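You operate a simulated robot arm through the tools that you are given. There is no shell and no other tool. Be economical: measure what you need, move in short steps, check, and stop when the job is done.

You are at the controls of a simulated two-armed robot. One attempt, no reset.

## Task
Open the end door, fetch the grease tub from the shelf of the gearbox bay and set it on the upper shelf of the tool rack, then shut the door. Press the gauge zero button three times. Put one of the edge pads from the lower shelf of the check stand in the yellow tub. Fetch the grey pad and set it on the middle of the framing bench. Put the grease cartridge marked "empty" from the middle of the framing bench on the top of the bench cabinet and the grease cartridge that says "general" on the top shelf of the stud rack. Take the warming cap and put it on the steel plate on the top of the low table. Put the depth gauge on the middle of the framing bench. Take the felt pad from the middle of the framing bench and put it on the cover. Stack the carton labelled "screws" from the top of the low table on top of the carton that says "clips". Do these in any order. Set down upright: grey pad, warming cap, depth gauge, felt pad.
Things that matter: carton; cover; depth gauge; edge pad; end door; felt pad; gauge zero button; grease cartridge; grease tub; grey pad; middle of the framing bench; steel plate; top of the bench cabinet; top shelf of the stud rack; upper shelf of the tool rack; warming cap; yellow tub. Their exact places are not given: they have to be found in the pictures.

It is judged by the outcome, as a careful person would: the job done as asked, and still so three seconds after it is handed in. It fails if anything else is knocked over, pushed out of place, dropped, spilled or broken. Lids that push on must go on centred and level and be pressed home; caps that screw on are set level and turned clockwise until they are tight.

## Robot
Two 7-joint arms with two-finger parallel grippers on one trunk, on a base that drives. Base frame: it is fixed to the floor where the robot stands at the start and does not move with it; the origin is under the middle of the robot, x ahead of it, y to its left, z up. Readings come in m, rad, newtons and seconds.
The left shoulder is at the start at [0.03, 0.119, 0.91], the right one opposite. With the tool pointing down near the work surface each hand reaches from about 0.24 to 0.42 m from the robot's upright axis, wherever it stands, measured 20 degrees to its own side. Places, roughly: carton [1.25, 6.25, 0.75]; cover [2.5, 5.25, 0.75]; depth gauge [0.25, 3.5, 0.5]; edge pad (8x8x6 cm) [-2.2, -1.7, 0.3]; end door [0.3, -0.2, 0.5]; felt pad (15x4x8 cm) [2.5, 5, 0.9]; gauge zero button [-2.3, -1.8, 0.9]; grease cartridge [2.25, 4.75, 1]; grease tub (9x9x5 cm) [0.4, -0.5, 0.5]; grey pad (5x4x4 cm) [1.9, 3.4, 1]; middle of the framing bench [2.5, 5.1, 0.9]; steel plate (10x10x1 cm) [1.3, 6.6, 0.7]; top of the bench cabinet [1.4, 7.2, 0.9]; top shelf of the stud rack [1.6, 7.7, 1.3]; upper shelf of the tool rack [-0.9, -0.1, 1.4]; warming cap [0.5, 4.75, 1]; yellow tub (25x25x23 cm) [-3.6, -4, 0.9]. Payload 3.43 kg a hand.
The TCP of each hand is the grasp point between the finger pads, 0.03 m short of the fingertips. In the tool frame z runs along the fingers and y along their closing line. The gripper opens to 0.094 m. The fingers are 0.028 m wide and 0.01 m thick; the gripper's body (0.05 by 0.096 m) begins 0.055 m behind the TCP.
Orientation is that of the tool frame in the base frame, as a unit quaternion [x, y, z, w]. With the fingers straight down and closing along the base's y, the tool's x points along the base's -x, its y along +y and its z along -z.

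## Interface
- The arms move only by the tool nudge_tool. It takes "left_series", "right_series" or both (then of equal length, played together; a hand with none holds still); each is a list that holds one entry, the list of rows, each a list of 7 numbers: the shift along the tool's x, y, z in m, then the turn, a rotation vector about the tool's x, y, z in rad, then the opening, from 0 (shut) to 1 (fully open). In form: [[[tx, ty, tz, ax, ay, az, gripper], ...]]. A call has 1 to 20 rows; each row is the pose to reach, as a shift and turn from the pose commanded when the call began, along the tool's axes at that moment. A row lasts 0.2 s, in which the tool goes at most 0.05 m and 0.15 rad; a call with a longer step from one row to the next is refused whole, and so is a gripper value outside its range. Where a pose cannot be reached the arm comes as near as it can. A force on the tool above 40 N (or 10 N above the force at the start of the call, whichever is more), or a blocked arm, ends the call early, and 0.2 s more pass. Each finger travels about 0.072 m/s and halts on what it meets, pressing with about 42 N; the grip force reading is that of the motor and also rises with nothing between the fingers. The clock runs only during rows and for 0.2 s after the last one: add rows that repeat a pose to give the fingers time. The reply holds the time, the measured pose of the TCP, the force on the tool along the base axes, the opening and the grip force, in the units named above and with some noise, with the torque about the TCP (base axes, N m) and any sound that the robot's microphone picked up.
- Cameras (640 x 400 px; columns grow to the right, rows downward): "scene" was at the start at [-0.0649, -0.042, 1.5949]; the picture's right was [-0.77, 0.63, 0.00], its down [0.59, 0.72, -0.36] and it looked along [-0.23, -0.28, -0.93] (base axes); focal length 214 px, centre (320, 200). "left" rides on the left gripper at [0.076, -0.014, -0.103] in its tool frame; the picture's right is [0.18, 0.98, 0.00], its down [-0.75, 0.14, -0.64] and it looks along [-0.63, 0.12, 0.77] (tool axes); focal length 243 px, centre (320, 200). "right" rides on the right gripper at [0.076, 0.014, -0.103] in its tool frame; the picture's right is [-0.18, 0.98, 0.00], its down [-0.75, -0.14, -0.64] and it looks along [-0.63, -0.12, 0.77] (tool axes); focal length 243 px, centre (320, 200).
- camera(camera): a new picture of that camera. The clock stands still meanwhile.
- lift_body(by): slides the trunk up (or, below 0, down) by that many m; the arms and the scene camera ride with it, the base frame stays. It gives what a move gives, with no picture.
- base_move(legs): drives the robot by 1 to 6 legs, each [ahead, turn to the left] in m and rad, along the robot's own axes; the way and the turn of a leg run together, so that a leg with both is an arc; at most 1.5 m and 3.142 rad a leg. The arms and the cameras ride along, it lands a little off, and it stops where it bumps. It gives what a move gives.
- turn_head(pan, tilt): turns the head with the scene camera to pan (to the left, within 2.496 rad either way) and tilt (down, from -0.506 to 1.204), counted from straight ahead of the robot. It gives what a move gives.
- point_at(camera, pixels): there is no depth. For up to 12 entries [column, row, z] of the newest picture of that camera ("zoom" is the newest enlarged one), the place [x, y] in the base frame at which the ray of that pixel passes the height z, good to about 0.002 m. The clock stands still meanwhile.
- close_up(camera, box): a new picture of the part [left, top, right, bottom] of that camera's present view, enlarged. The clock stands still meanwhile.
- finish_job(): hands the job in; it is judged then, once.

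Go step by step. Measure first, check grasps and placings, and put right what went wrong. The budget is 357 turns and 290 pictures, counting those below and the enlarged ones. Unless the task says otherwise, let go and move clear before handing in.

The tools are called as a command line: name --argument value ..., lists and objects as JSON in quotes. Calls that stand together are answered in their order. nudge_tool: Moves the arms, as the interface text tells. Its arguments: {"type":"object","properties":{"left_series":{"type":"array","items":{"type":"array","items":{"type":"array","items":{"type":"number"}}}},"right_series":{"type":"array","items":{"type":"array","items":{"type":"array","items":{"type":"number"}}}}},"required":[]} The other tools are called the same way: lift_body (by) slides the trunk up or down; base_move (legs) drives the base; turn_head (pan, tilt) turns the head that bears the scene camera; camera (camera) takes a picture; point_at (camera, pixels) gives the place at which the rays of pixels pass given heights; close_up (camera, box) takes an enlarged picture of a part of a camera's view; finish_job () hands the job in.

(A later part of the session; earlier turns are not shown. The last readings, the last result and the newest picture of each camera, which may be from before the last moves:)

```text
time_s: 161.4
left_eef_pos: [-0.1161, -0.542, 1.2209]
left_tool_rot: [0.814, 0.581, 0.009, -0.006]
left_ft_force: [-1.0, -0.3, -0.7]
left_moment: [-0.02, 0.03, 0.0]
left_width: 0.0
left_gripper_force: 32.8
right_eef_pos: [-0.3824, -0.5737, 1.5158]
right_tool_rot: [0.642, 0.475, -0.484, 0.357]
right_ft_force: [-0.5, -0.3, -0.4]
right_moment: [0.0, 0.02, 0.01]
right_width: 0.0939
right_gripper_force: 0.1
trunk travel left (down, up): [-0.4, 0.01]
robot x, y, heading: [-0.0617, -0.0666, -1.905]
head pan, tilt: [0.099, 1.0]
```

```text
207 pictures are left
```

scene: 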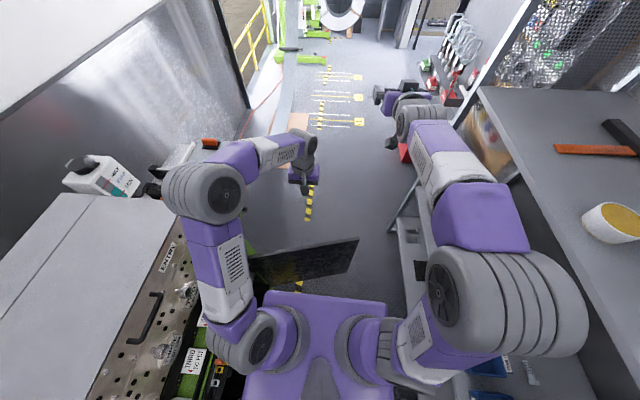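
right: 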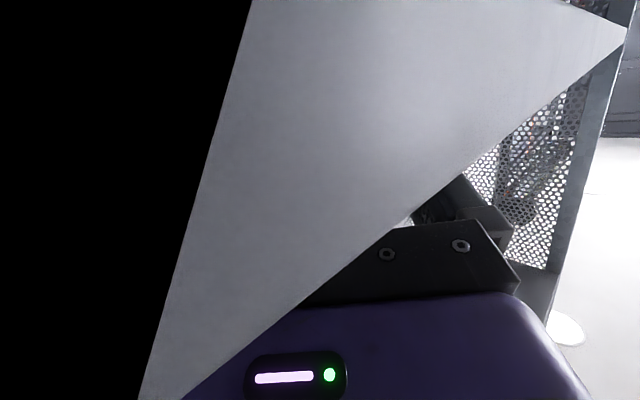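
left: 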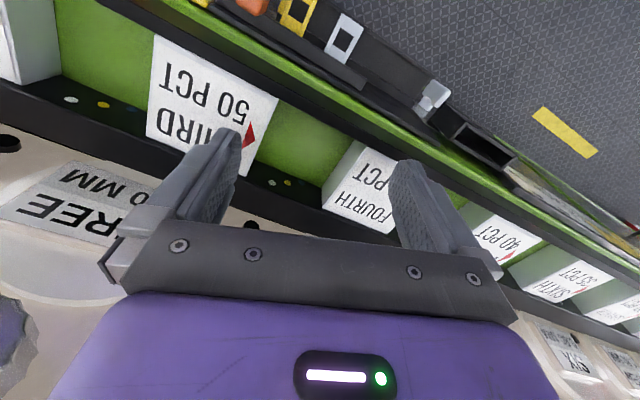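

The left hand is ~0.08 m beyond the door line. I lower the trunk so its fingers come down behind the door.

lift_body --by -0.38

nudge_tool --left_series '[[[-0.0, 0, 0.03, 0, 0, 0, 0], [0, 0, 0.06, 0, 0, 0, 0], [0, 0, 0.09, 0, 0, 0, 0]]]'

camera --camera "scene"

```text
time_s: 165.1
left_eef_pos: [-0.1168, -0.5428, 0.8424]
left_tool_rot: [0.814, 0.58, 0.009, -0.006]
left_ft_force: [0.7, 0.9, 0.3]
left_moment: [0.0, -0.01, -0.01]
left_width: 0.0
left_gripper_force: 33.0
right_eef_pos: [-0.3811, -0.5756, 1.1343]
right_tool_rot: [0.643, 0.474, -0.485, 0.357]
right_ft_force: [-0.2, 0.6, -0.1]
right_moment: [0.05, 0.0, 0.03]
right_width: 0.0942
right_gripper_force: 0.1
trunk travel left (down, up): [-0.02, 0.39]
robot x, y, heading: [-0.0603, -0.0666, -1.901]
head pan, tilt: [0.099, 1.0]
```

```text
time_s: 165.9
left_eef_pos: [-0.1187, -0.5422, 0.7524]
left_tool_rot: [0.814, 0.581, 0.009, -0.007]
left_ft_force: [-0.5, 0.3, 0.0]
left_moment: [0.02, 0.01, 0.0]
left_width: 0.0002
left_gripper_force: 33.1
right_eef_pos: [-0.3815, -0.5752, 1.1357]
right_tool_rot: [0.643, 0.474, -0.485, 0.356]
right_ft_force: [1.0, -0.9, 0.5]
right_moment: [-0.01, 0.03, 0.0]
right_width: 0.0941
right_gripper_force: 0.1
trunk travel left (down, up): [-0.02, 0.39]
robot x, y, heading: [-0.0605, -0.0639, -1.901]
head pan, tilt: [0.099, 1.0]
```

```text
206 pictures are left
```

scene: 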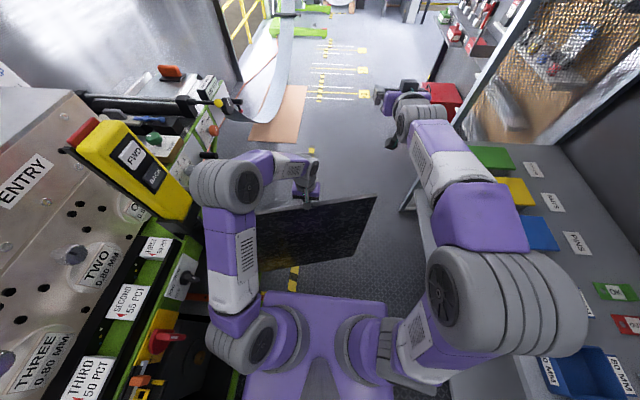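

The fingers are behind the door. I drive back 0.5 m, drawing the door along.

base_move --legs '[[-0.25, 0], [-0.25, 0]]'

camera --camera "scene"

```text
time_s: 169.2
left_eef_pos: [0.0463, -0.0626, 0.7526]
left_tool_rot: [0.813, 0.583, 0.009, -0.006]
left_ft_force: [-0.9, 1.0, -0.7]
left_moment: [-0.01, -0.04, -0.01]
left_width: 0.0001
left_gripper_force: 32.9
right_eef_pos: [-0.2151, -0.0986, 1.1356]
right_tool_rot: [0.641, 0.476, -0.484, 0.358]
right_ft_force: [-0.2, 0.6, 0.3]
right_moment: [0.02, -0.01, -0.05]
right_width: 0.094
right_gripper_force: 0.1
trunk travel left (down, up): [-0.02, 0.39]
robot x, y, heading: [0.1011, 0.4083, -1.899]
head pan, tilt: [0.099, 1.0]
```

```text
205 pictures are left
```

scene: 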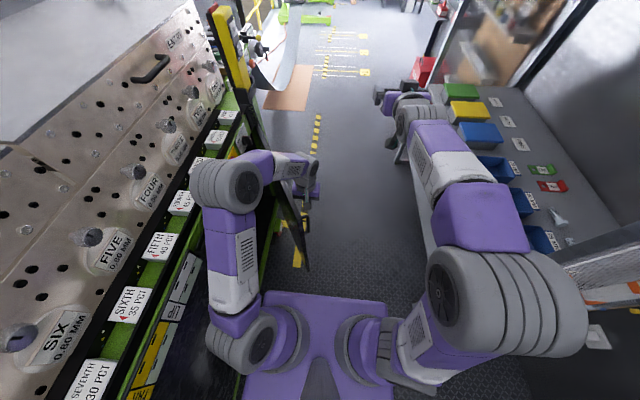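

The door follows (now ~35° open). I sweep the left hand toward the machine 0.14 m and let it coast.

nudge_tool --left_series '[[[0.01, 0.045, 0, 0, 0, 0, 0], [0.025, 0.09, 0, 0, 0, 0, 0], [0.04, 0.135, 0, 0, 0, 0, 0], [0.04, 0.09, 0, 0, 0, 0, 0], [0.04, 0.045, 0, 0, 0, 0, 0]]]'

camera --camera "scene"

```text
time_s: 170.3
left_eef_pos: [0.1026, -0.0407, 0.7534]
left_tool_rot: [0.812, 0.584, 0.011, -0.007]
left_ft_force: [0.0, -0.2, 0.1]
left_moment: [0.01, 0.02, -0.03]
left_width: 0.0
left_gripper_force: 33.2
right_eef_pos: [-0.2163, -0.0993, 1.1353]
right_tool_rot: [0.642, 0.476, -0.484, 0.358]
right_ft_force: [-0.4, 0.1, -0.2]
right_moment: [-0.01, 0.0, -0.02]
right_width: 0.0939
right_gripper_force: 0.1
trunk travel left (down, up): [-0.02, 0.39]
robot x, y, heading: [0.1025, 0.4132, -1.899]
head pan, tilt: [0.099, 1.0]
```

```text
204 pictures are left
```

scene: 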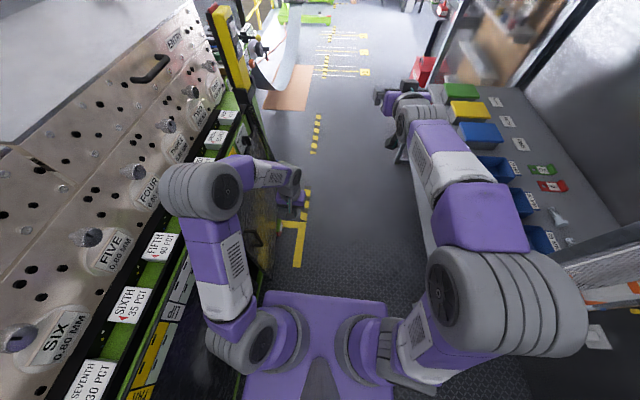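

turn_head --pan 0.4 --tilt 1.1

close_up --camera "scene" --box '[220, 90, 440, 230]'

```text
time_s: 171.2
left_eef_pos: [0.1043, -0.0407, 0.7523]
left_tool_rot: [0.812, 0.583, 0.01, -0.008]
left_ft_force: [-0.3, 0.2, 0.1]
left_moment: [0.01, -0.02, -0.02]
left_width: 0.0
left_gripper_force: 33.2
right_eef_pos: [-0.2162, -0.0988, 1.135]
right_tool_rot: [0.642, 0.476, -0.483, 0.358]
right_ft_force: [-0.7, 0.0, 0.2]
right_moment: [-0.01, 0.01, 0.0]
right_width: 0.094
right_gripper_force: 0.0
trunk travel left (down, up): [-0.02, 0.39]
robot x, y, heading: [0.106, 0.4128, -1.896]
head pan, tilt: [0.4, 1.1]
```

```text
2.86 times, centred on (330, 160) of scene
```

zoom: 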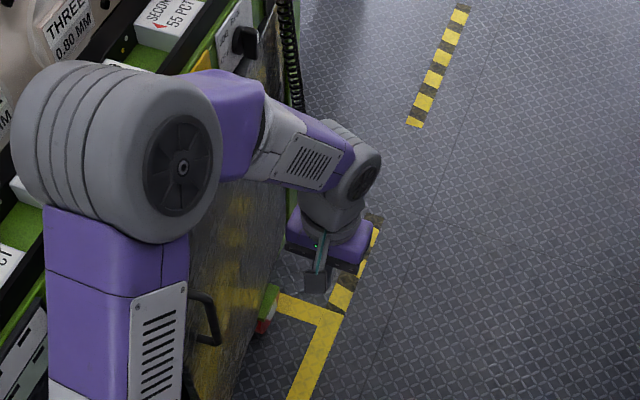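

The door is nearly shut. For the final push I need a forward-pointing fist, so I raise, turn to face the machine and use the right hand.

point_at --camera "zoom" --pixels '[[210, 325, 0.68], [215, 335, 0.6]]'

nudge_tool --left_series '[[[0.05, 0, -0.03, 0, 0, 0, 0.5], [0.1, 0, -0.06, 0, 0, 0, 1], [0.15, 0, -0.08, 0, 0, 0, 1], [0.19, 0, -0.08, 0, 0, 0, 1]]]'

lift_body --by 0.38

base_move --legs '[[0, 1.58]]'

camera --camera "scene"

```text
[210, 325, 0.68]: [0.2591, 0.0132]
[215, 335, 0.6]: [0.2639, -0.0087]
```

```text
refused: row 1 steps farther than a row can; nothing moved
```

```text
time_s: 174.8
left_eef_pos: [0.1045, -0.0407, 1.1325]
left_tool_rot: [0.812, 0.583, 0.01, -0.008]
left_ft_force: [0.2, 0.3, -0.8]
left_moment: [0.0, -0.01, -0.04]
left_width: 0.0001
left_gripper_force: 33.4
right_eef_pos: [-0.217, -0.1, 1.5148]
right_tool_rot: [0.642, 0.475, -0.484, 0.357]
right_ft_force: [-0.3, -0.5, 0.1]
right_moment: [-0.03, 0.01, -0.04]
right_width: 0.0943
right_gripper_force: 0.0
trunk travel left (down, up): [-0.4, 0.01]
robot x, y, heading: [0.1034, 0.4091, -1.897]
head pan, tilt: [0.4, 1.1]
```

```text
time_s: 177.8
left_eef_pos: [0.484, 0.1967, 1.1334]
left_tool_rot: [0.412, 0.911, 0.003, -0.017]
left_ft_force: [-25.3, 1.8, 8.6]
left_moment: [-0.5, -2.86, -0.53]
left_width: 0.0001
left_gripper_force: 33.5
right_eef_pos: [0.3958, -0.1082, 1.5172]
right_tool_rot: [0.307, 0.736, -0.233, 0.557]
right_ft_force: [0.8, 0.1, 1.1]
right_moment: [0.02, -0.02, -0.04]
right_width: 0.094
right_gripper_force: 0.0
trunk travel left (down, up): [-0.4, 0.01]
robot x, y, heading: [0.1008, 0.4088, -0.82]
head pan, tilt: [0.4, 1.1]
stopped in leg 1: the force on the tool passed its limit at 81 N (the readings are from after the stop); the commanded pose is now the measured one
```

```text
202 pictures are left
```

scene: 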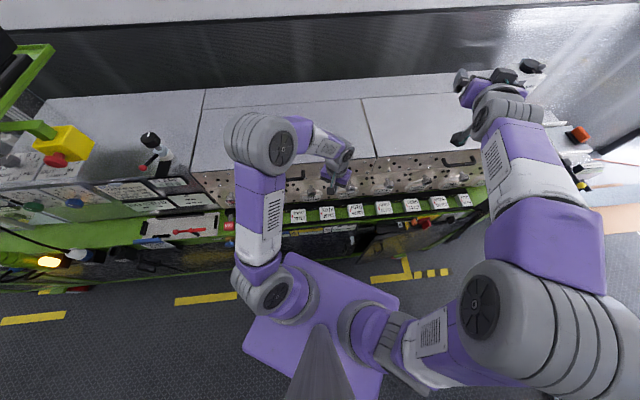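

The left hand bumped the machine front. I turn back slightly, then raise and retract the left hand.

base_move --legs '[[0, -0.12]]'

nudge_tool --left_series '[[[0.04, 0, -0.02, 0, 0, 0, 0.5], [0.08, 0, -0.04, 0, 0, 0, 1], [0.12, 0, -0.06, 0, 0, 0, 1], [0.16, 0, -0.08, 0, 0, 0, 1], [0.19, 0, -0.1, 0, 0, 0, 1]]]'

close_up --camera "scene" --box '[180, 120, 500, 300]'

```text
time_s: 178.8
left_eef_pos: [0.4631, 0.1525, 1.1306]
left_tool_rot: [0.46, 0.888, 0.004, -0.017]
left_ft_force: [-0.9, 0.3, 0.4]
left_moment: [0.02, 0.01, 0.02]
left_width: 0.0003
left_gripper_force: 32.7
right_eef_pos: [0.338, -0.1433, 1.5148]
right_tool_rot: [0.349, 0.719, -0.263, 0.541]
right_ft_force: [0.5, -0.5, 1.0]
right_moment: [0.02, -0.02, 0.0]
right_width: 0.094
right_gripper_force: 0.0
trunk travel left (down, up): [-0.4, 0.01]
robot x, y, heading: [0.097, 0.4077, -0.938]
head pan, tilt: [0.4, 1.1]
```

```text
time_s: 179.9
left_eef_pos: [0.3535, 0.308, 1.238]
left_tool_rot: [0.46, 0.888, 0.005, -0.015]
left_ft_force: [-0.4, -0.3, -0.2]
left_moment: [0.02, 0.02, -0.04]
left_width: 0.0942
left_gripper_force: 0.1
right_eef_pos: [0.3353, -0.141, 1.5157]
right_tool_rot: [0.35, 0.718, -0.264, 0.541]
right_ft_force: [-0.4, 0.2, -0.2]
right_moment: [0.03, -0.02, -0.02]
right_width: 0.0941
right_gripper_force: 0.1
trunk travel left (down, up): [-0.4, 0.01]
robot x, y, heading: [0.1031, 0.4121, -0.939]
head pan, tilt: [0.4, 1.1]
```

```text
2.00 times, centred on (340, 210) of scene
```

zoom: 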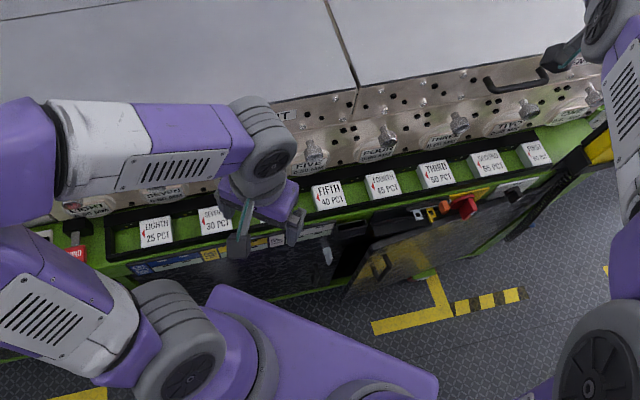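

No damage seen; door about 20° ajar. I complete the turn to face the machine.

base_move --legs '[[0, 0.6]]'

turn_head --pan -0.6 --tilt 1.1

camera --camera "scene"

```text
time_s: 182.0
left_eef_pos: [0.3712, 0.4637, 1.2372]
left_tool_rot: [0.185, 0.983, -0.001, -0.017]
left_ft_force: [-0.2, 1.2, 0.7]
left_moment: [0.02, -0.02, 0.01]
left_width: 0.0941
left_gripper_force: 0.0
right_eef_pos: [0.6041, 0.0803, 1.515]
right_tool_rot: [0.128, 0.788, -0.097, 0.594]
right_ft_force: [0.9, 0.8, -0.6]
right_moment: [0.0, 0.04, 0.02]
right_width: 0.0941
right_gripper_force: 0.1
trunk travel left (down, up): [-0.4, 0.01]
robot x, y, heading: [0.1042, 0.4092, -0.352]
head pan, tilt: [0.4, 1.1]
```

```text
time_s: 183.2
left_eef_pos: [0.3708, 0.4639, 1.2381]
left_tool_rot: [0.186, 0.982, 0.0, -0.016]
left_ft_force: [0.7, 0.0, -0.5]
left_moment: [-0.01, 0.01, -0.02]
left_width: 0.094
left_gripper_force: 0.2
right_eef_pos: [0.6036, 0.0777, 1.5138]
right_tool_rot: [0.128, 0.788, -0.097, 0.595]
right_ft_force: [0.5, 0.5, 0.6]
right_moment: [0.01, 0.0, -0.04]
right_width: 0.094
right_gripper_force: 0.1
trunk travel left (down, up): [-0.4, 0.01]
robot x, y, heading: [0.0988, 0.4143, -0.35]
head pan, tilt: [-0.6, 1.1]
```

```text
200 pictures are left
```

scene: 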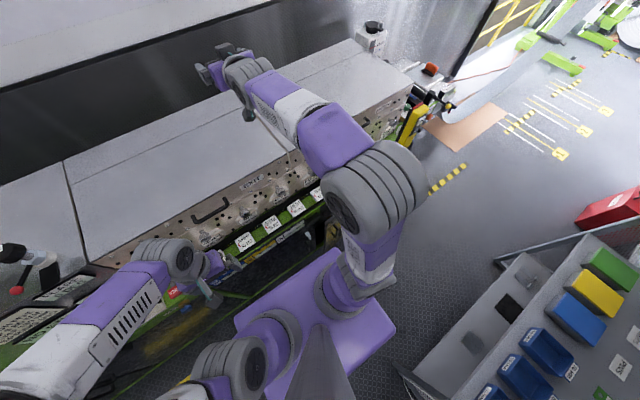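

I retract the right hand to just in front of the door line, still high.

nudge_tool --right_series '[[[0.012, -0.023, -0.041, 0, 0, 0, 0.5], [0.024, -0.046, -0.082, 0, 0, 0, 0], [0.036, -0.07, -0.124, 0, 0, 0, 0], [0.048, -0.094, -0.166, 0, 0, 0, 0], [0.06, -0.118, -0.208, 0, 0, 0, 0], [0.072, -0.142, -0.25, 0, 0, 0, 0], [0.084, -0.166, -0.292, 0, 0, 0, 0], [0.096, -0.19, -0.334, 0, 0, 0, 0], [0.108, -0.214, -0.376, 0, 0, 0, 0], [0.119, -0.238, -0.418, 0, 0, 0, 0]]]'

camera --camera "scene"

```text
time_s: 185.4
left_eef_pos: [0.369, 0.4643, 1.2373]
left_tool_rot: [0.186, 0.982, 0.0, -0.017]
left_ft_force: [-0.2, 0.3, 0.1]
left_moment: [0.01, -0.03, -0.03]
left_width: 0.0941
left_gripper_force: 0.1
right_eef_pos: [0.1155, -0.0082, 1.5145]
right_tool_rot: [0.128, 0.789, -0.096, 0.594]
right_ft_force: [0.5, -1.1, -0.9]
right_moment: [0.02, 0.02, 0.02]
right_width: 0.0
right_gripper_force: 33.1
trunk travel left (down, up): [-0.4, 0.01]
robot x, y, heading: [0.0987, 0.4076, -0.348]
head pan, tilt: [-0.6, 1.1]
```

```text
199 pictures are left
```

scene: 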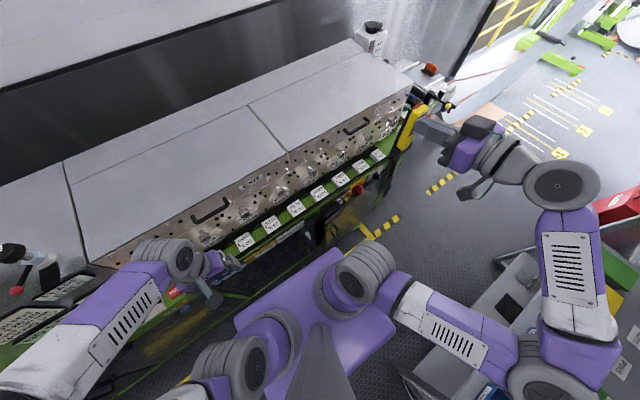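

Elbow is back toward the rack corner, so I creep 0.06 m ahead, then lower.

base_move --legs '[[0.06, 0]]'

lift_body --by -0.39

nudge_tool --right_series '[[[0.046, 0, 0.013, 0, 0, 0, 0], [0.092, 0, 0.026, 0, 0, 0, 0], [0.138, 0, 0.039, 0, 0, 0, 0], [0.184, 0, 0.052, 0, 0, 0, 0], [0.23, 0, 0.065, 0, 0, 0, 0], [0.276, 0, 0.078, 0, 0, 0, 0], [0.322, 0, 0.091, 0, 0, 0, 0], [0.368, 0, 0.104, 0, 0, 0, 0], [0.414, 0, 0.117, 0, 0, 0, 0]]]'

camera --camera "scene"

```text
time_s: 186.4
left_eef_pos: [0.4281, 0.4422, 1.2371]
left_tool_rot: [0.187, 0.982, -0.001, -0.017]
left_ft_force: [-0.4, -0.4, 0.2]
left_moment: [-0.01, 0.0, 0.0]
left_width: 0.094
left_gripper_force: 0.0
right_eef_pos: [0.1746, -0.0309, 1.5153]
right_tool_rot: [0.128, 0.788, -0.097, 0.594]
right_ft_force: [-0.4, -0.3, -0.3]
right_moment: [0.0, 0.01, -0.01]
right_width: 0.0
right_gripper_force: 33.4
trunk travel left (down, up): [-0.4, 0.01]
robot x, y, heading: [0.1584, 0.3918, -0.355]
head pan, tilt: [-0.6, 1.1]
```

```text
time_s: 190.2
left_eef_pos: [0.4268, 0.4417, 0.8477]
left_tool_rot: [0.187, 0.982, 0.0, -0.017]
left_ft_force: [0.5, 0.6, 0.5]
left_moment: [-0.01, -0.01, -0.01]
left_width: 0.094
left_gripper_force: 0.0
right_eef_pos: [0.1735, -0.0312, 1.1252]
right_tool_rot: [0.13, 0.788, -0.099, 0.594]
right_ft_force: [0.0, -0.3, -0.2]
right_moment: [-0.01, -0.03, 0.0]
right_width: 0.0
right_gripper_force: 32.5
trunk travel left (down, up): [-0.01, 0.4]
robot x, y, heading: [0.156, 0.3896, -0.355]
head pan, tilt: [-0.6, 1.1]
```

```text
time_s: 192.2
left_eef_pos: [0.4284, 0.4424, 0.8472]
left_tool_rot: [0.186, 0.982, -0.001, -0.017]
left_ft_force: [1.2, -0.1, -0.6]
left_moment: [0.03, 0.01, -0.01]
left_width: 0.0938
left_gripper_force: 0.1
right_eef_pos: [0.1731, -0.0286, 0.6926]
right_tool_rot: [0.129, 0.789, -0.097, 0.593]
right_ft_force: [-0.2, -0.2, -0.3]
right_moment: [0.05, 0.0, -0.01]
right_width: 0.0
right_gripper_force: 32.7
right hand out of reach, approached as far as the arm can: row 5, 6, 7
trunk travel left (down, up): [-0.01, 0.4]
robot x, y, heading: [0.1559, 0.3902, -0.35]
head pan, tilt: [-0.6, 1.1]
```

```text
198 pictures are left
```

scene: 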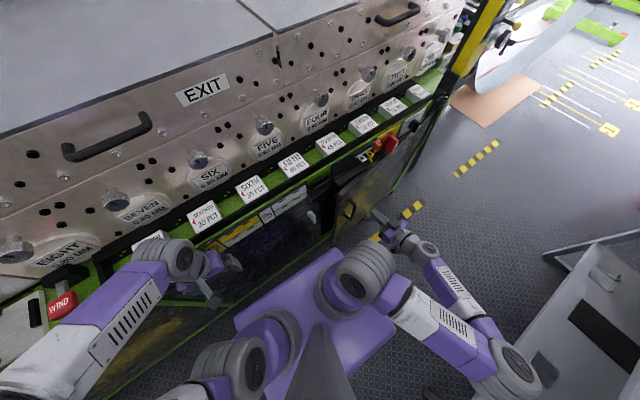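

The right fist is 0.16 m before the face at z 0.69. I push the door closed along the normal.

nudge_tool --right_series '[[[-0.009, 0, 0.03, 0, 0, 0, 0], [-0.018, 0, 0.06, 0, 0, 0, 0], [-0.026, 0, 0.09, 0, 0, 0, 0], [-0.035, 0, 0.12, 0, 0, 0, 0], [-0.041, 0, 0.14, 0, 0, 0, 0], [-0.046, 0, 0.155, 0, 0, 0, 0], [-0.05, 0, 0.17, 0, 0, 0, 0]]]'

close_up --camera "scene" --box '[260, 100, 480, 280]'

```text
time_s: 193.3
left_eef_pos: [0.4278, 0.443, 0.8462]
left_tool_rot: [0.187, 0.982, -0.001, -0.017]
left_ft_force: [-0.4, 0.0, 0.0]
left_moment: [0.0, 0.0, 0.0]
left_width: 0.0941
left_gripper_force: 0.0
right_eef_pos: [0.2946, -0.072, 0.6962]
right_tool_rot: [0.131, 0.789, -0.099, 0.592]
right_ft_force: [-9.5, 3.9, 2.6]
right_moment: [0.0, -0.15, 0.03]
right_width: 0.0
right_gripper_force: 33.1
trunk travel left (down, up): [-0.01, 0.4]
robot x, y, heading: [0.1567, 0.3868, -0.354]
head pan, tilt: [-0.6, 1.1]
stopped in row 5 (right hand): the force on the tool passed its limit at 301 N (the readings are from after the stop); the commanded pose is now the measured one
```

```text
2.22 times, centred on (370, 190) of scene
```

zoom: 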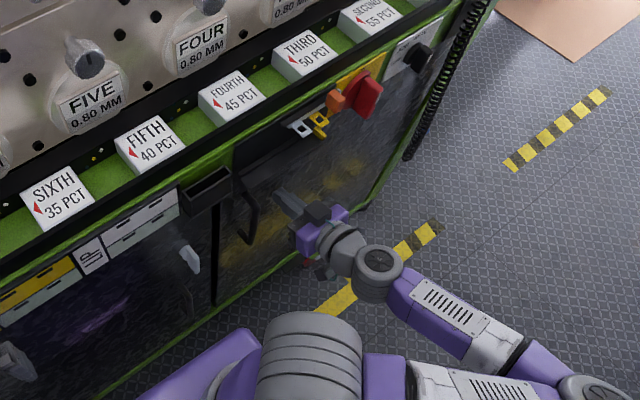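

The door is shut (tip on the closed plane). I retract the right hand, and turn the tool back down while raising.

nudge_tool --right_series '[[[0.012, 0.0, -0.045, 0, 0, 0, 0.5], [0.024, 0, -0.09, 0, 0, 0, 1], [0.036, 0, -0.135, 0, 0, 0, 1], [-0.01, 0, -0.14, 0, 0, 0, 1], [-0.055, 0, -0.15, 0, 0, 0, 1], [-0.1, 0, -0.16, 0, 0, 0, 1], [-0.145, 0, -0.17, 0, 0, 0, 1], [-0.19, 0, -0.18, 0, 0, 0, 1], [-0.23, 0, -0.19, 0, 0, 0, 1]]]'

close_up --camera "scene" --box '[260, 100, 480, 280]'

```text
time_s: 195.3
left_eef_pos: [0.4278, 0.4419, 0.8479]
left_tool_rot: [0.186, 0.982, 0.0, -0.016]
left_ft_force: [-0.5, -0.9, -0.1]
left_moment: [0.02, -0.01, -0.01]
left_width: 0.0942
left_gripper_force: 0.1
right_eef_pos: [0.185, -0.0318, 0.9676]
right_tool_rot: [0.13, 0.79, -0.097, 0.592]
right_ft_force: [-0.7, -0.4, -0.1]
right_moment: [0.02, 0.0, 0.01]
right_width: 0.0939
right_gripper_force: 0.0
right hand out of reach, approached as far as the arm can: row 5, 6, 7
trunk travel left (down, up): [-0.01, 0.4]
robot x, y, heading: [0.1593, 0.3887, -0.353]
head pan, tilt: [-0.6, 1.1]
```

```text
2.22 times, centred on (370, 190) of scene
```

zoom: 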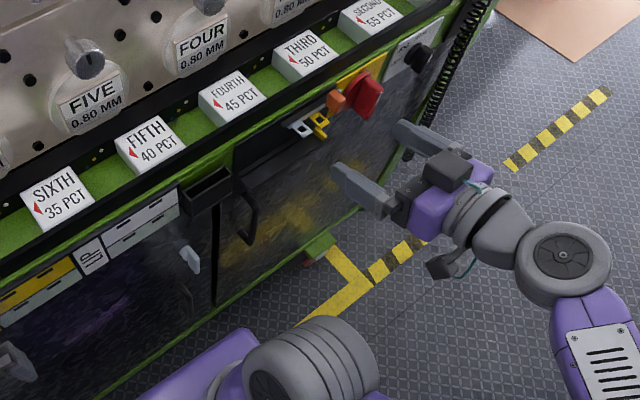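

Door is shut. Now raise and turn the right tool down.

lift_body --by 0.38

nudge_tool --right_series '[[[0, 0, 0, 0, 0.14, 0, 1], [0, 0, 0, 0, 0.28, 0, 1], [0, 0, 0, 0, 0.42, 0, 1], [0, 0, 0, 0, 0.56, 0, 1], [0, 0, 0, 0, 0.7, 0, 1], [0, 0, 0, 0, 0.84, 0, 1], [0, 0, 0, 0, 0.98, 0, 1], [0, 0, 0, 0, 1.12, 0, 1], [0, 0, 0, 0, 1.26, 0, 1], [0, 0, 0, 0, 1.29, 0, 1]]]'

camera --camera "scene"

```text
time_s: 198.9
left_eef_pos: [0.4277, 0.443, 1.2269]
left_tool_rot: [0.186, 0.982, 0.0, -0.017]
left_ft_force: [0.5, -0.2, -0.1]
left_moment: [0.0, 0.0, 0.01]
left_width: 0.0938
left_gripper_force: 0.1
right_eef_pos: [0.183, -0.0314, 1.3483]
right_tool_rot: [0.13, 0.789, -0.098, 0.593]
right_ft_force: [-0.2, 0.5, -0.7]
right_moment: [-0.01, 0.0, -0.02]
right_width: 0.0942
right_gripper_force: 0.1
trunk travel left (down, up): [-0.39, 0.02]
robot x, y, heading: [0.1594, 0.3881, -0.355]
head pan, tilt: [-0.6, 1.1]
```

```text
time_s: 201.1
left_eef_pos: [0.4279, 0.4414, 1.2278]
left_tool_rot: [0.187, 0.982, 0.0, -0.017]
left_ft_force: [-0.8, -0.3, -0.1]
left_moment: [0.02, 0.0, 0.01]
left_width: 0.0943
left_gripper_force: 0.0
right_eef_pos: [0.1835, -0.0318, 1.3487]
right_tool_rot: [0.163, 0.987, 0.001, -0.002]
right_ft_force: [-0.3, -0.2, -0.6]
right_moment: [0.01, -0.04, -0.02]
right_width: 0.0938
right_gripper_force: 0.1
trunk travel left (down, up): [-0.39, 0.02]
robot x, y, heading: [0.1562, 0.3906, -0.353]
head pan, tilt: [-0.6, 1.1]
```

```text
195 pictures are left
```

scene: 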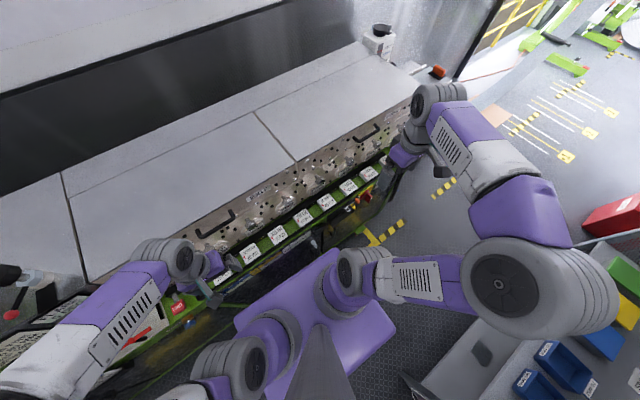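

Now to the far group (+y). I turn left along the aisle and look ahead.

base_move --legs '[[-0.08, 0], [0, 1.6]]'

turn_head --pan 0 --tilt 0.45

camera --camera "scene"

```text
time_s: 206.1
left_eef_pos: [0.0246, 0.6858, 1.2265]
left_tool_rot: [-0.576, 0.817, -0.012, -0.011]
left_ft_force: [-0.7, -0.1, -0.3]
left_moment: [-0.03, -0.02, 0.0]
left_width: 0.0939
left_gripper_force: 0.0
right_eef_pos: [0.5052, 0.457, 1.3476]
right_tool_rot: [-0.595, 0.804, 0.0, -0.001]
right_ft_force: [0.2, 0.3, -1.0]
right_moment: [0.01, -0.01, 0.0]
right_width: 0.0939
right_gripper_force: 0.0
trunk travel left (down, up): [-0.39, 0.02]
robot x, y, heading: [0.0834, 0.4174, 1.246]
head pan, tilt: [-0.6, 1.1]
```

```text
time_s: 207.1
left_eef_pos: [0.0235, 0.6857, 1.2269]
left_tool_rot: [-0.576, 0.817, -0.012, -0.011]
left_ft_force: [0.1, 0.2, 0.0]
left_moment: [-0.01, 0.0, -0.01]
left_width: 0.0938
left_gripper_force: 0.1
right_eef_pos: [0.5049, 0.457, 1.3475]
right_tool_rot: [-0.595, 0.804, -0.001, -0.001]
right_ft_force: [-0.4, -0.1, 0.5]
right_moment: [0.01, 0.0, -0.02]
right_width: 0.0938
right_gripper_force: 0.2
trunk travel left (down, up): [-0.39, 0.02]
robot x, y, heading: [0.0841, 0.4181, 1.248]
head pan, tilt: [0.0, 0.45]
```

```text
194 pictures are left
```

scene: 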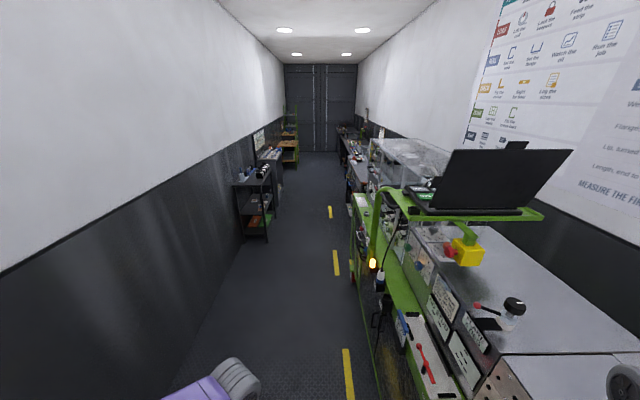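

The aisle widens; I must keep off the console on the right. I measure floor lines.

point_at --camera "scene" --pixels '[[197, 330, 0], [240, 250, 0], [270, 240, 0], [340, 275, 0], [380, 330, 0], [352, 255, 0], [345, 215, 0], [278, 195, 0], [235, 185, 0.95], [270, 182, 0.95]]'

```text
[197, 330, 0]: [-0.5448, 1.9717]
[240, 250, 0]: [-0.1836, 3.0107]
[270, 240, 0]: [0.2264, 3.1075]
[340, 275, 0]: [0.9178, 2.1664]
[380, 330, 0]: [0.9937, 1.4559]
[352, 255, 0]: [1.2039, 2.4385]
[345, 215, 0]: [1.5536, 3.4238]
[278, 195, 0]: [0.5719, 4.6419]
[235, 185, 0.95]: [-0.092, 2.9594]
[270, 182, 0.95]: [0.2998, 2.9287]
```

I steer slightly left and drive up the aisle about 2.3 m, then look around.

base_move --legs '[[0, 0.26], [0.8, 0], [0, -0.25], [0.8, 0], [0.7, 0]]'

turn_head --pan -1.0 --tilt 0.7

camera --camera "scene"

turn_head --pan 0.9 --tilt 0.7

camera --camera "scene"

```text
time_s: 220.6
left_eef_pos: [0.4784, 2.9526, 1.2266]
left_tool_rot: [-0.59, 0.807, -0.012, -0.011]
left_ft_force: [0.3, -0.6, 0.5]
left_moment: [0.0, 0.01, 0.0]
left_width: 0.0941
left_gripper_force: 0.1
right_eef_pos: [0.969, 2.7414, 1.3489]
right_tool_rot: [-0.61, 0.793, 0.0, -0.001]
right_ft_force: [0.2, 0.1, -0.8]
right_moment: [0.0, 0.01, -0.04]
right_width: 0.0937
right_gripper_force: 0.1
trunk travel left (down, up): [-0.39, 0.02]
robot x, y, heading: [0.552, 2.6877, 1.283]
head pan, tilt: [0.0, 0.45]
```

```text
time_s: 221.9
left_eef_pos: [0.4789, 2.9523, 1.2259]
left_tool_rot: [-0.59, 0.807, -0.013, -0.011]
left_ft_force: [-0.1, 0.3, 0.5]
left_moment: [-0.02, 0.0, 0.02]
left_width: 0.0939
left_gripper_force: 0.2
right_eef_pos: [0.9684, 2.7413, 1.3487]
right_tool_rot: [-0.61, 0.793, 0.0, -0.001]
right_ft_force: [0.0, -0.5, 0.0]
right_moment: [-0.05, -0.01, -0.04]
right_width: 0.094
right_gripper_force: 0.1
trunk travel left (down, up): [-0.39, 0.02]
robot x, y, heading: [0.5515, 2.6851, 1.287]
head pan, tilt: [-1.0, 0.7]
```

```text
193 pictures are left
```

scene: 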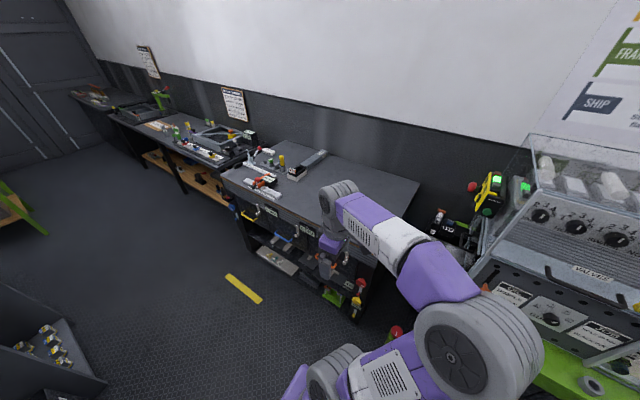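

```text
time_s: 223.8
left_eef_pos: [0.4783, 2.9518, 1.2279]
left_tool_rot: [-0.59, 0.807, -0.013, -0.011]
left_ft_force: [-0.2, 0.3, -0.1]
left_moment: [-0.01, 0.01, 0.01]
left_width: 0.094
left_gripper_force: 0.0
right_eef_pos: [0.9693, 2.7416, 1.3478]
right_tool_rot: [-0.61, 0.792, -0.002, -0.001]
right_ft_force: [0.2, 0.1, 0.6]
right_moment: [0.01, 0.0, 0.0]
right_width: 0.0939
right_gripper_force: 0.1
trunk travel left (down, up): [-0.39, 0.02]
robot x, y, heading: [0.5472, 2.6859, 1.28]
head pan, tilt: [0.901, 0.7]
```

```text
192 pictures are left
```

scene: 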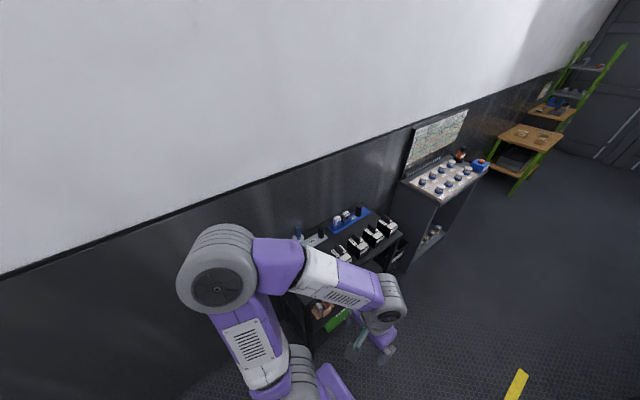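

I zoom in on the first right bench (grey pad) and on the left cart.

close_up --camera "scene" --box '[290, 190, 420, 330]'

turn_head --pan -0.75 --tilt 0.7

close_up --camera "scene" --box '[250, 130, 430, 260]'

```text
2.86 times, centred on (355, 260) of scene
```

zoom: 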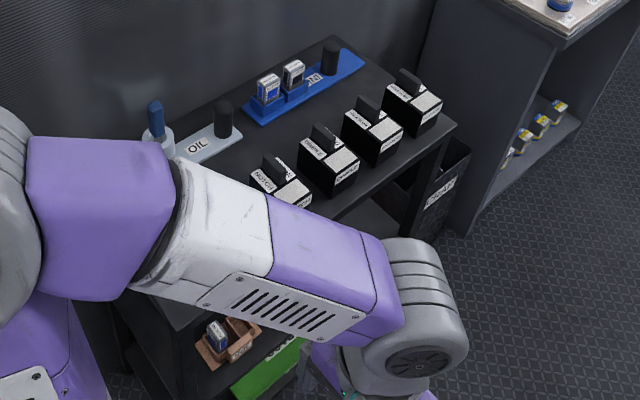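

```text
time_s: 225.4
left_eef_pos: [0.479, 2.9514, 1.2273]
left_tool_rot: [-0.591, 0.806, -0.013, -0.011]
left_ft_force: [1.1, -0.4, 0.2]
left_moment: [0.02, -0.01, 0.0]
left_width: 0.0942
left_gripper_force: 0.0
right_eef_pos: [0.9689, 2.7409, 1.348]
right_tool_rot: [-0.61, 0.793, 0.0, -0.001]
right_ft_force: [0.2, -0.1, 0.1]
right_moment: [-0.01, 0.01, -0.03]
right_width: 0.094
right_gripper_force: 0.1
trunk travel left (down, up): [-0.39, 0.02]
robot x, y, heading: [0.5492, 2.6846, 1.285]
head pan, tilt: [-0.75, 0.7]
```

```text
3.08 times, centred on (340, 195) of scene
```

zoom: 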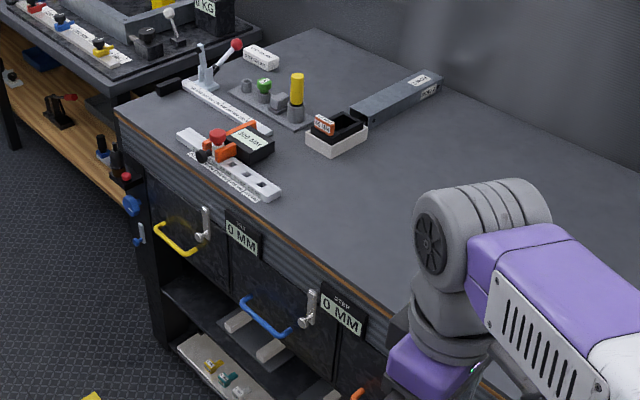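

point_at --camera "zoom" --pixels '[[278, 105, 0.95], [278, 105, 0.98], [118, 115, 0.92], [420, 340, 0.92], [318, 32, 0.92], [270, 190, 0.94], [330, 150, 0.93]]'

```text
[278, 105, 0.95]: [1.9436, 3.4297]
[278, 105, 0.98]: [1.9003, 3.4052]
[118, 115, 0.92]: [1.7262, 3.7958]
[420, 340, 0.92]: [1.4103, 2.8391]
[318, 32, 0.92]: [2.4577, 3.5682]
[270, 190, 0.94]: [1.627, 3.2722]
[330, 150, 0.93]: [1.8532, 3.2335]
```

Grey pad ≈(1.91,3.41) on bench top z≈0.92 (front edge 0.3 m before it). I drive up and face the bench.

base_move --legs '[[1.2, -0.03], [0, -1.55], [0.35, 0]]'

turn_head --pan -0.2 --tilt 0.9

camera --camera "scene"

```text
time_s: 237.3
left_eef_pos: [1.5198, 3.7947, 1.2272]
left_tool_rot: [0.174, 0.985, -0.001, -0.017]
left_ft_force: [-0.3, -0.3, -0.4]
left_moment: [0.03, -0.04, -0.04]
left_width: 0.0939
left_gripper_force: 0.0
right_eef_pos: [1.2878, 3.3135, 1.3486]
right_tool_rot: [0.15, 0.989, 0.0, -0.001]
right_ft_force: [0.9, -0.4, -0.2]
right_moment: [-0.01, 0.03, 0.05]
right_width: 0.0938
right_gripper_force: 0.0
trunk travel left (down, up): [-0.39, 0.02]
robot x, y, heading: [1.2517, 3.7372, -0.329]
head pan, tilt: [-0.75, 0.7]
```

```text
time_s: 238.3
left_eef_pos: [1.5197, 3.7947, 1.2266]
left_tool_rot: [0.174, 0.985, -0.001, -0.017]
left_ft_force: [0.0, -0.6, 0.6]
left_moment: [-0.01, 0.01, -0.02]
left_width: 0.094
left_gripper_force: 0.1
right_eef_pos: [1.2881, 3.3139, 1.348]
right_tool_rot: [0.151, 0.989, 0.0, -0.001]
right_ft_force: [-0.9, -0.1, 0.5]
right_moment: [0.01, -0.03, 0.02]
right_width: 0.0938
right_gripper_force: 0.0
trunk travel left (down, up): [-0.39, 0.02]
robot x, y, heading: [1.25, 3.7368, -0.329]
head pan, tilt: [-0.201, 0.901]
```

```text
189 pictures are left
```

scene: 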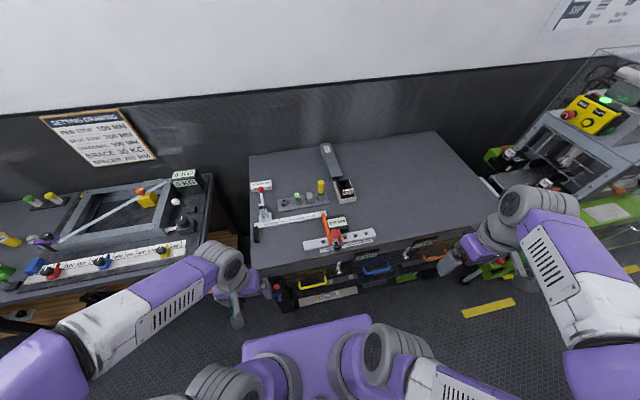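

close_up --camera "scene" --box '[240, 130, 400, 270]'

point_at --camera "zoom" --pixels '[[277, 262, 0.97], [277, 262, 0.93]]'

close_up --camera "scene" --box '[0, 100, 240, 310]'

```text
2.86 times, centred on (320, 200) of scene
```

zoom: 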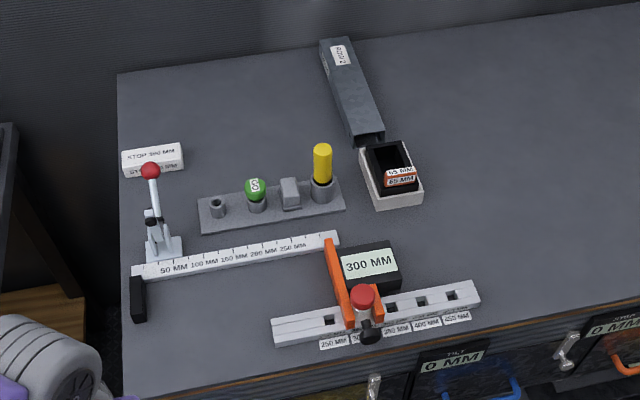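

```text
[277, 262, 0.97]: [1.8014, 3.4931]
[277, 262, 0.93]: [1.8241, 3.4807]
```

```text
1.90 times, centred on (120, 205) of scene
```

zoom: 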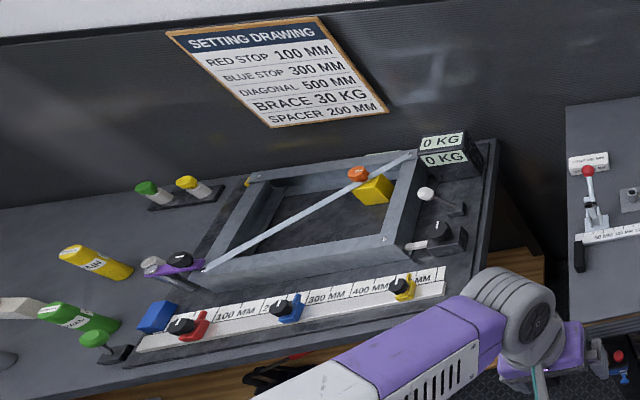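

point_at --camera "scene" --pixels '[[309.4, 196, 0.97], [309.4, 196, 0.96], [305.6, 203.2, 0.93], [313.6, 202.5, 0.93], [297.5, 198, 0.97], [320.5, 195, 0.97], [251, 203, 0.93], [327, 212, 0.93]]'

close_up --camera "scene" --box '[270, 165, 350, 225]'

```text
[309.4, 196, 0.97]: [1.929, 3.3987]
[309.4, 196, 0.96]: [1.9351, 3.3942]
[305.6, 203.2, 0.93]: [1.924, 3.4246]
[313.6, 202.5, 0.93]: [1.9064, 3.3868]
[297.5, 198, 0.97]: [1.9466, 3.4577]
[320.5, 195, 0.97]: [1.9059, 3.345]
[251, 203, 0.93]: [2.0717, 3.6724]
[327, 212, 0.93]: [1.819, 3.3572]
```

```text
6.67 times, centred on (310, 195) of scene
```

zoom: 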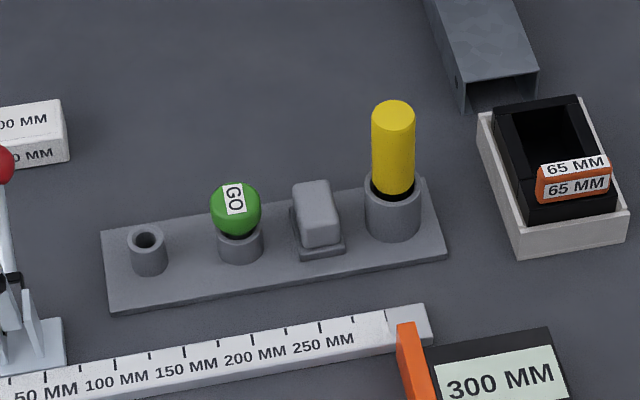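

point_at --camera "scene" --pixels '[[245, 345, 0.3], [245, 345, 0.7], [368, 317, 0.3], [368, 317, 0.7], [290, 308, 0.1], [256, 275, 0.9]]'

```text
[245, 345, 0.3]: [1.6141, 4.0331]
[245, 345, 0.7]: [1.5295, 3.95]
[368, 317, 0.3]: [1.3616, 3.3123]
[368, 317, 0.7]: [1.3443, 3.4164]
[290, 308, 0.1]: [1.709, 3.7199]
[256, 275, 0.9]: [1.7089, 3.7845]
```

The pad stands between two gauges, so I'll grip it front-to-back (tool yawed 90°). I drive 0.15 closer and bring the right hand ahead with the yaw.

base_move --legs '[[0.15, 0]]'

nudge_tool --right_series '[[[-0.03, 0.03, 0, 0, 0, 0.14, 1], [-0.06, 0.06, 0, 0, 0, 0.28, 1], [-0.09, 0.09, 0, 0, 0, 0.42, 1], [-0.12, 0.12, 0, 0, 0, 0.56, 1], [-0.15, 0.15, 0, 0, 0, 0.7, 1], [-0.18, 0.18, 0.0, 0, 0, 0.84, 1], [-0.21, 0.21, 0.0, 0, 0, 0.98, 1], [-0.24, 0.23, 0.0, 0, 0, 1.12, 1], [-0.27, 0.24, 0.0, 0, 0, 1.26, 1], [-0.3, 0.25, 0.0, 0, 0, 1.4, 1], [-0.33, 0.26, 0.0, 0, 0, 1.54, 1]]]'

camera --camera "scene"

```text
time_s: 239.7
left_eef_pos: [1.6573, 3.7475, 1.2272]
left_tool_rot: [0.174, 0.985, -0.001, -0.017]
left_ft_force: [0.6, 0.0, -0.8]
left_moment: [0.01, -0.01, -0.01]
left_width: 0.0938
left_gripper_force: 0.0
right_eef_pos: [1.4265, 3.2679, 1.3487]
right_tool_rot: [0.151, 0.989, 0.0, 0.0]
right_ft_force: [-0.7, -0.3, 0.0]
right_moment: [-0.01, -0.01, -0.02]
right_width: 0.0941
right_gripper_force: 0.0
trunk travel left (down, up): [-0.39, 0.02]
robot x, y, heading: [1.3888, 3.6945, -0.326]
head pan, tilt: [-0.201, 0.901]
```

```text
time_s: 242.1
left_eef_pos: [1.6594, 3.7487, 1.2267]
left_tool_rot: [0.174, 0.985, 0.0, -0.018]
left_ft_force: [-0.3, 0.3, -0.2]
left_moment: [0.0, -0.03, -0.01]
left_width: 0.0942
left_gripper_force: 0.0
right_eef_pos: [1.8208, 3.4201, 1.3452]
right_tool_rot: [0.796, 0.605, -0.001, 0.0]
right_ft_force: [0.1, 0.0, 0.4]
right_moment: [0.0, 0.02, 0.0]
right_width: 0.0939
right_gripper_force: 0.0
trunk travel left (down, up): [-0.39, 0.02]
robot x, y, heading: [1.3904, 3.693, -0.332]
head pan, tilt: [-0.201, 0.901]
```

```text
185 pictures are left
```

scene: 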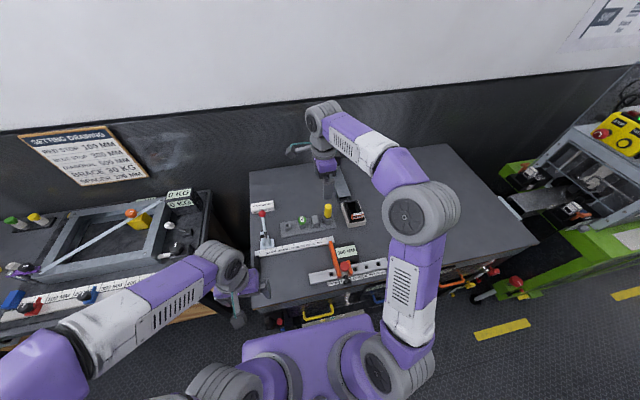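

Reached with the yaw. I look with the right camera.

camera --camera "right"

```text
184 pictures are left
```

right: 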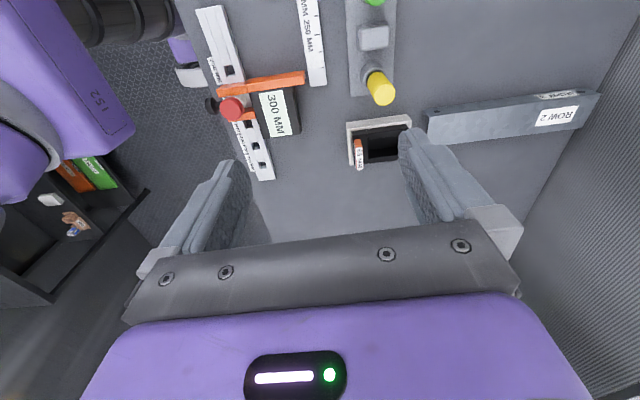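

point_at --camera "right" --pixels '[[373, 37, 0.975], [373, 37, 0.96], [380, 88, 0.99], [375, 2, 0.985], [360, 37, 0.975], [388, 37, 0.975], [373, 27, 0.975], [373, 49, 0.95]]'

```text
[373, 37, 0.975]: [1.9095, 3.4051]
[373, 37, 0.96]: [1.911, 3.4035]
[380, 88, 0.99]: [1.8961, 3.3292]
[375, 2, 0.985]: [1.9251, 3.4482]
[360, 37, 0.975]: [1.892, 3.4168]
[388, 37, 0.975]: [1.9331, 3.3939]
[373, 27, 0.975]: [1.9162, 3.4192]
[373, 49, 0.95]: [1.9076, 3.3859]
```

Pad centre ≈(1.910,3.404), 4.7 cm along the closing line. I move over it and descend to z≈1.05.

nudge_tool --right_series '[[[0.004, 0.045, 0, 0, 0, 0, 1], [0.008, 0.09, 0, 0, 0, 0, 1], [0.008, 0.09, 0.05, 0, 0, 0, 1], [0.008, 0.09, 0.1, 0, 0, 0, 1], [0.008, 0.09, 0.15, 0, 0, 0, 1], [0.008, 0.09, 0.2, 0, 0, 0, 1], [0.008, 0.09, 0.25, 0, 0, 0, 1], [0.008, 0.09, 0.28, 0, 0, 0, 1]]]'

camera --camera "right"

close_up --camera "scene" --box '[250, 140, 410, 260]'

```text
time_s: 243.9
left_eef_pos: [1.6575, 3.7476, 1.2264]
left_tool_rot: [0.173, 0.985, 0.0, -0.017]
left_ft_force: [0.3, 0.4, -0.6]
left_moment: [-0.01, -0.02, 0.01]
left_width: 0.094
left_gripper_force: 0.1
right_eef_pos: [1.9059, 3.401, 1.0685]
right_tool_rot: [0.796, 0.605, 0.0, 0.0]
right_ft_force: [-0.7, 0.6, -0.5]
right_moment: [0.01, 0.02, 0.03]
right_width: 0.0941
right_gripper_force: 0.1
trunk travel left (down, up): [-0.39, 0.02]
robot x, y, heading: [1.3888, 3.6867, -0.325]
head pan, tilt: [-0.201, 0.901]
```

```text
183 pictures are left
```

right: 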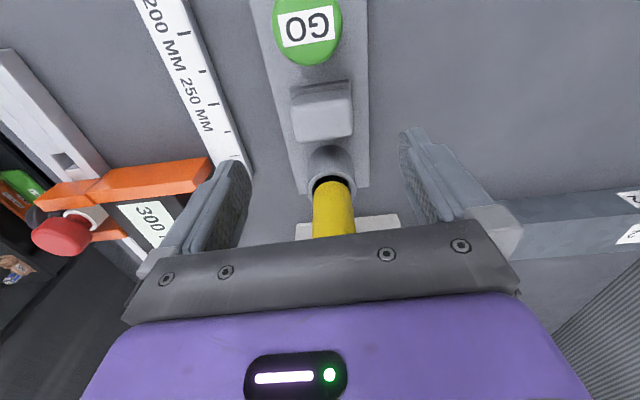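

```text
3.33 times, centred on (330, 200) of scene
```

zoom: 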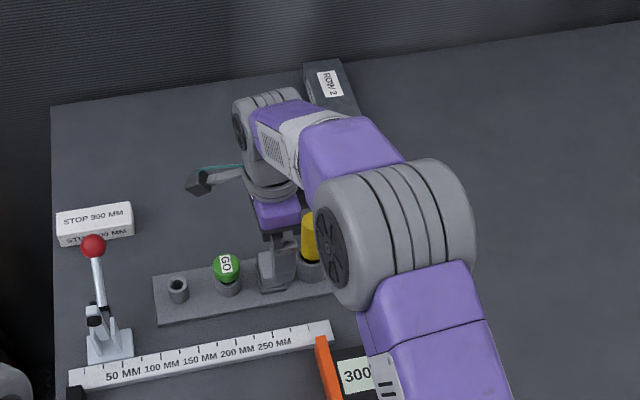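

point_at --camera "right" --pixels '[[322, 104, 0.985], [322, 104, 0.975], [292, 104, 0.98], [353, 104, 0.98], [322, 88, 0.98], [323, 128, 0.98], [334, 185, 1.0], [330, 160, 0.96]]'

```text
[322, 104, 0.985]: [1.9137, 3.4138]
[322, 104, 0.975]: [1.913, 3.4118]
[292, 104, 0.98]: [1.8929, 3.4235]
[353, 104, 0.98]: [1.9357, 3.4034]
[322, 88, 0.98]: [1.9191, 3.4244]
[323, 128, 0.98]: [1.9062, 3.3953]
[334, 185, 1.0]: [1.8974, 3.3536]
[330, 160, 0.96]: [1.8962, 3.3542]
```

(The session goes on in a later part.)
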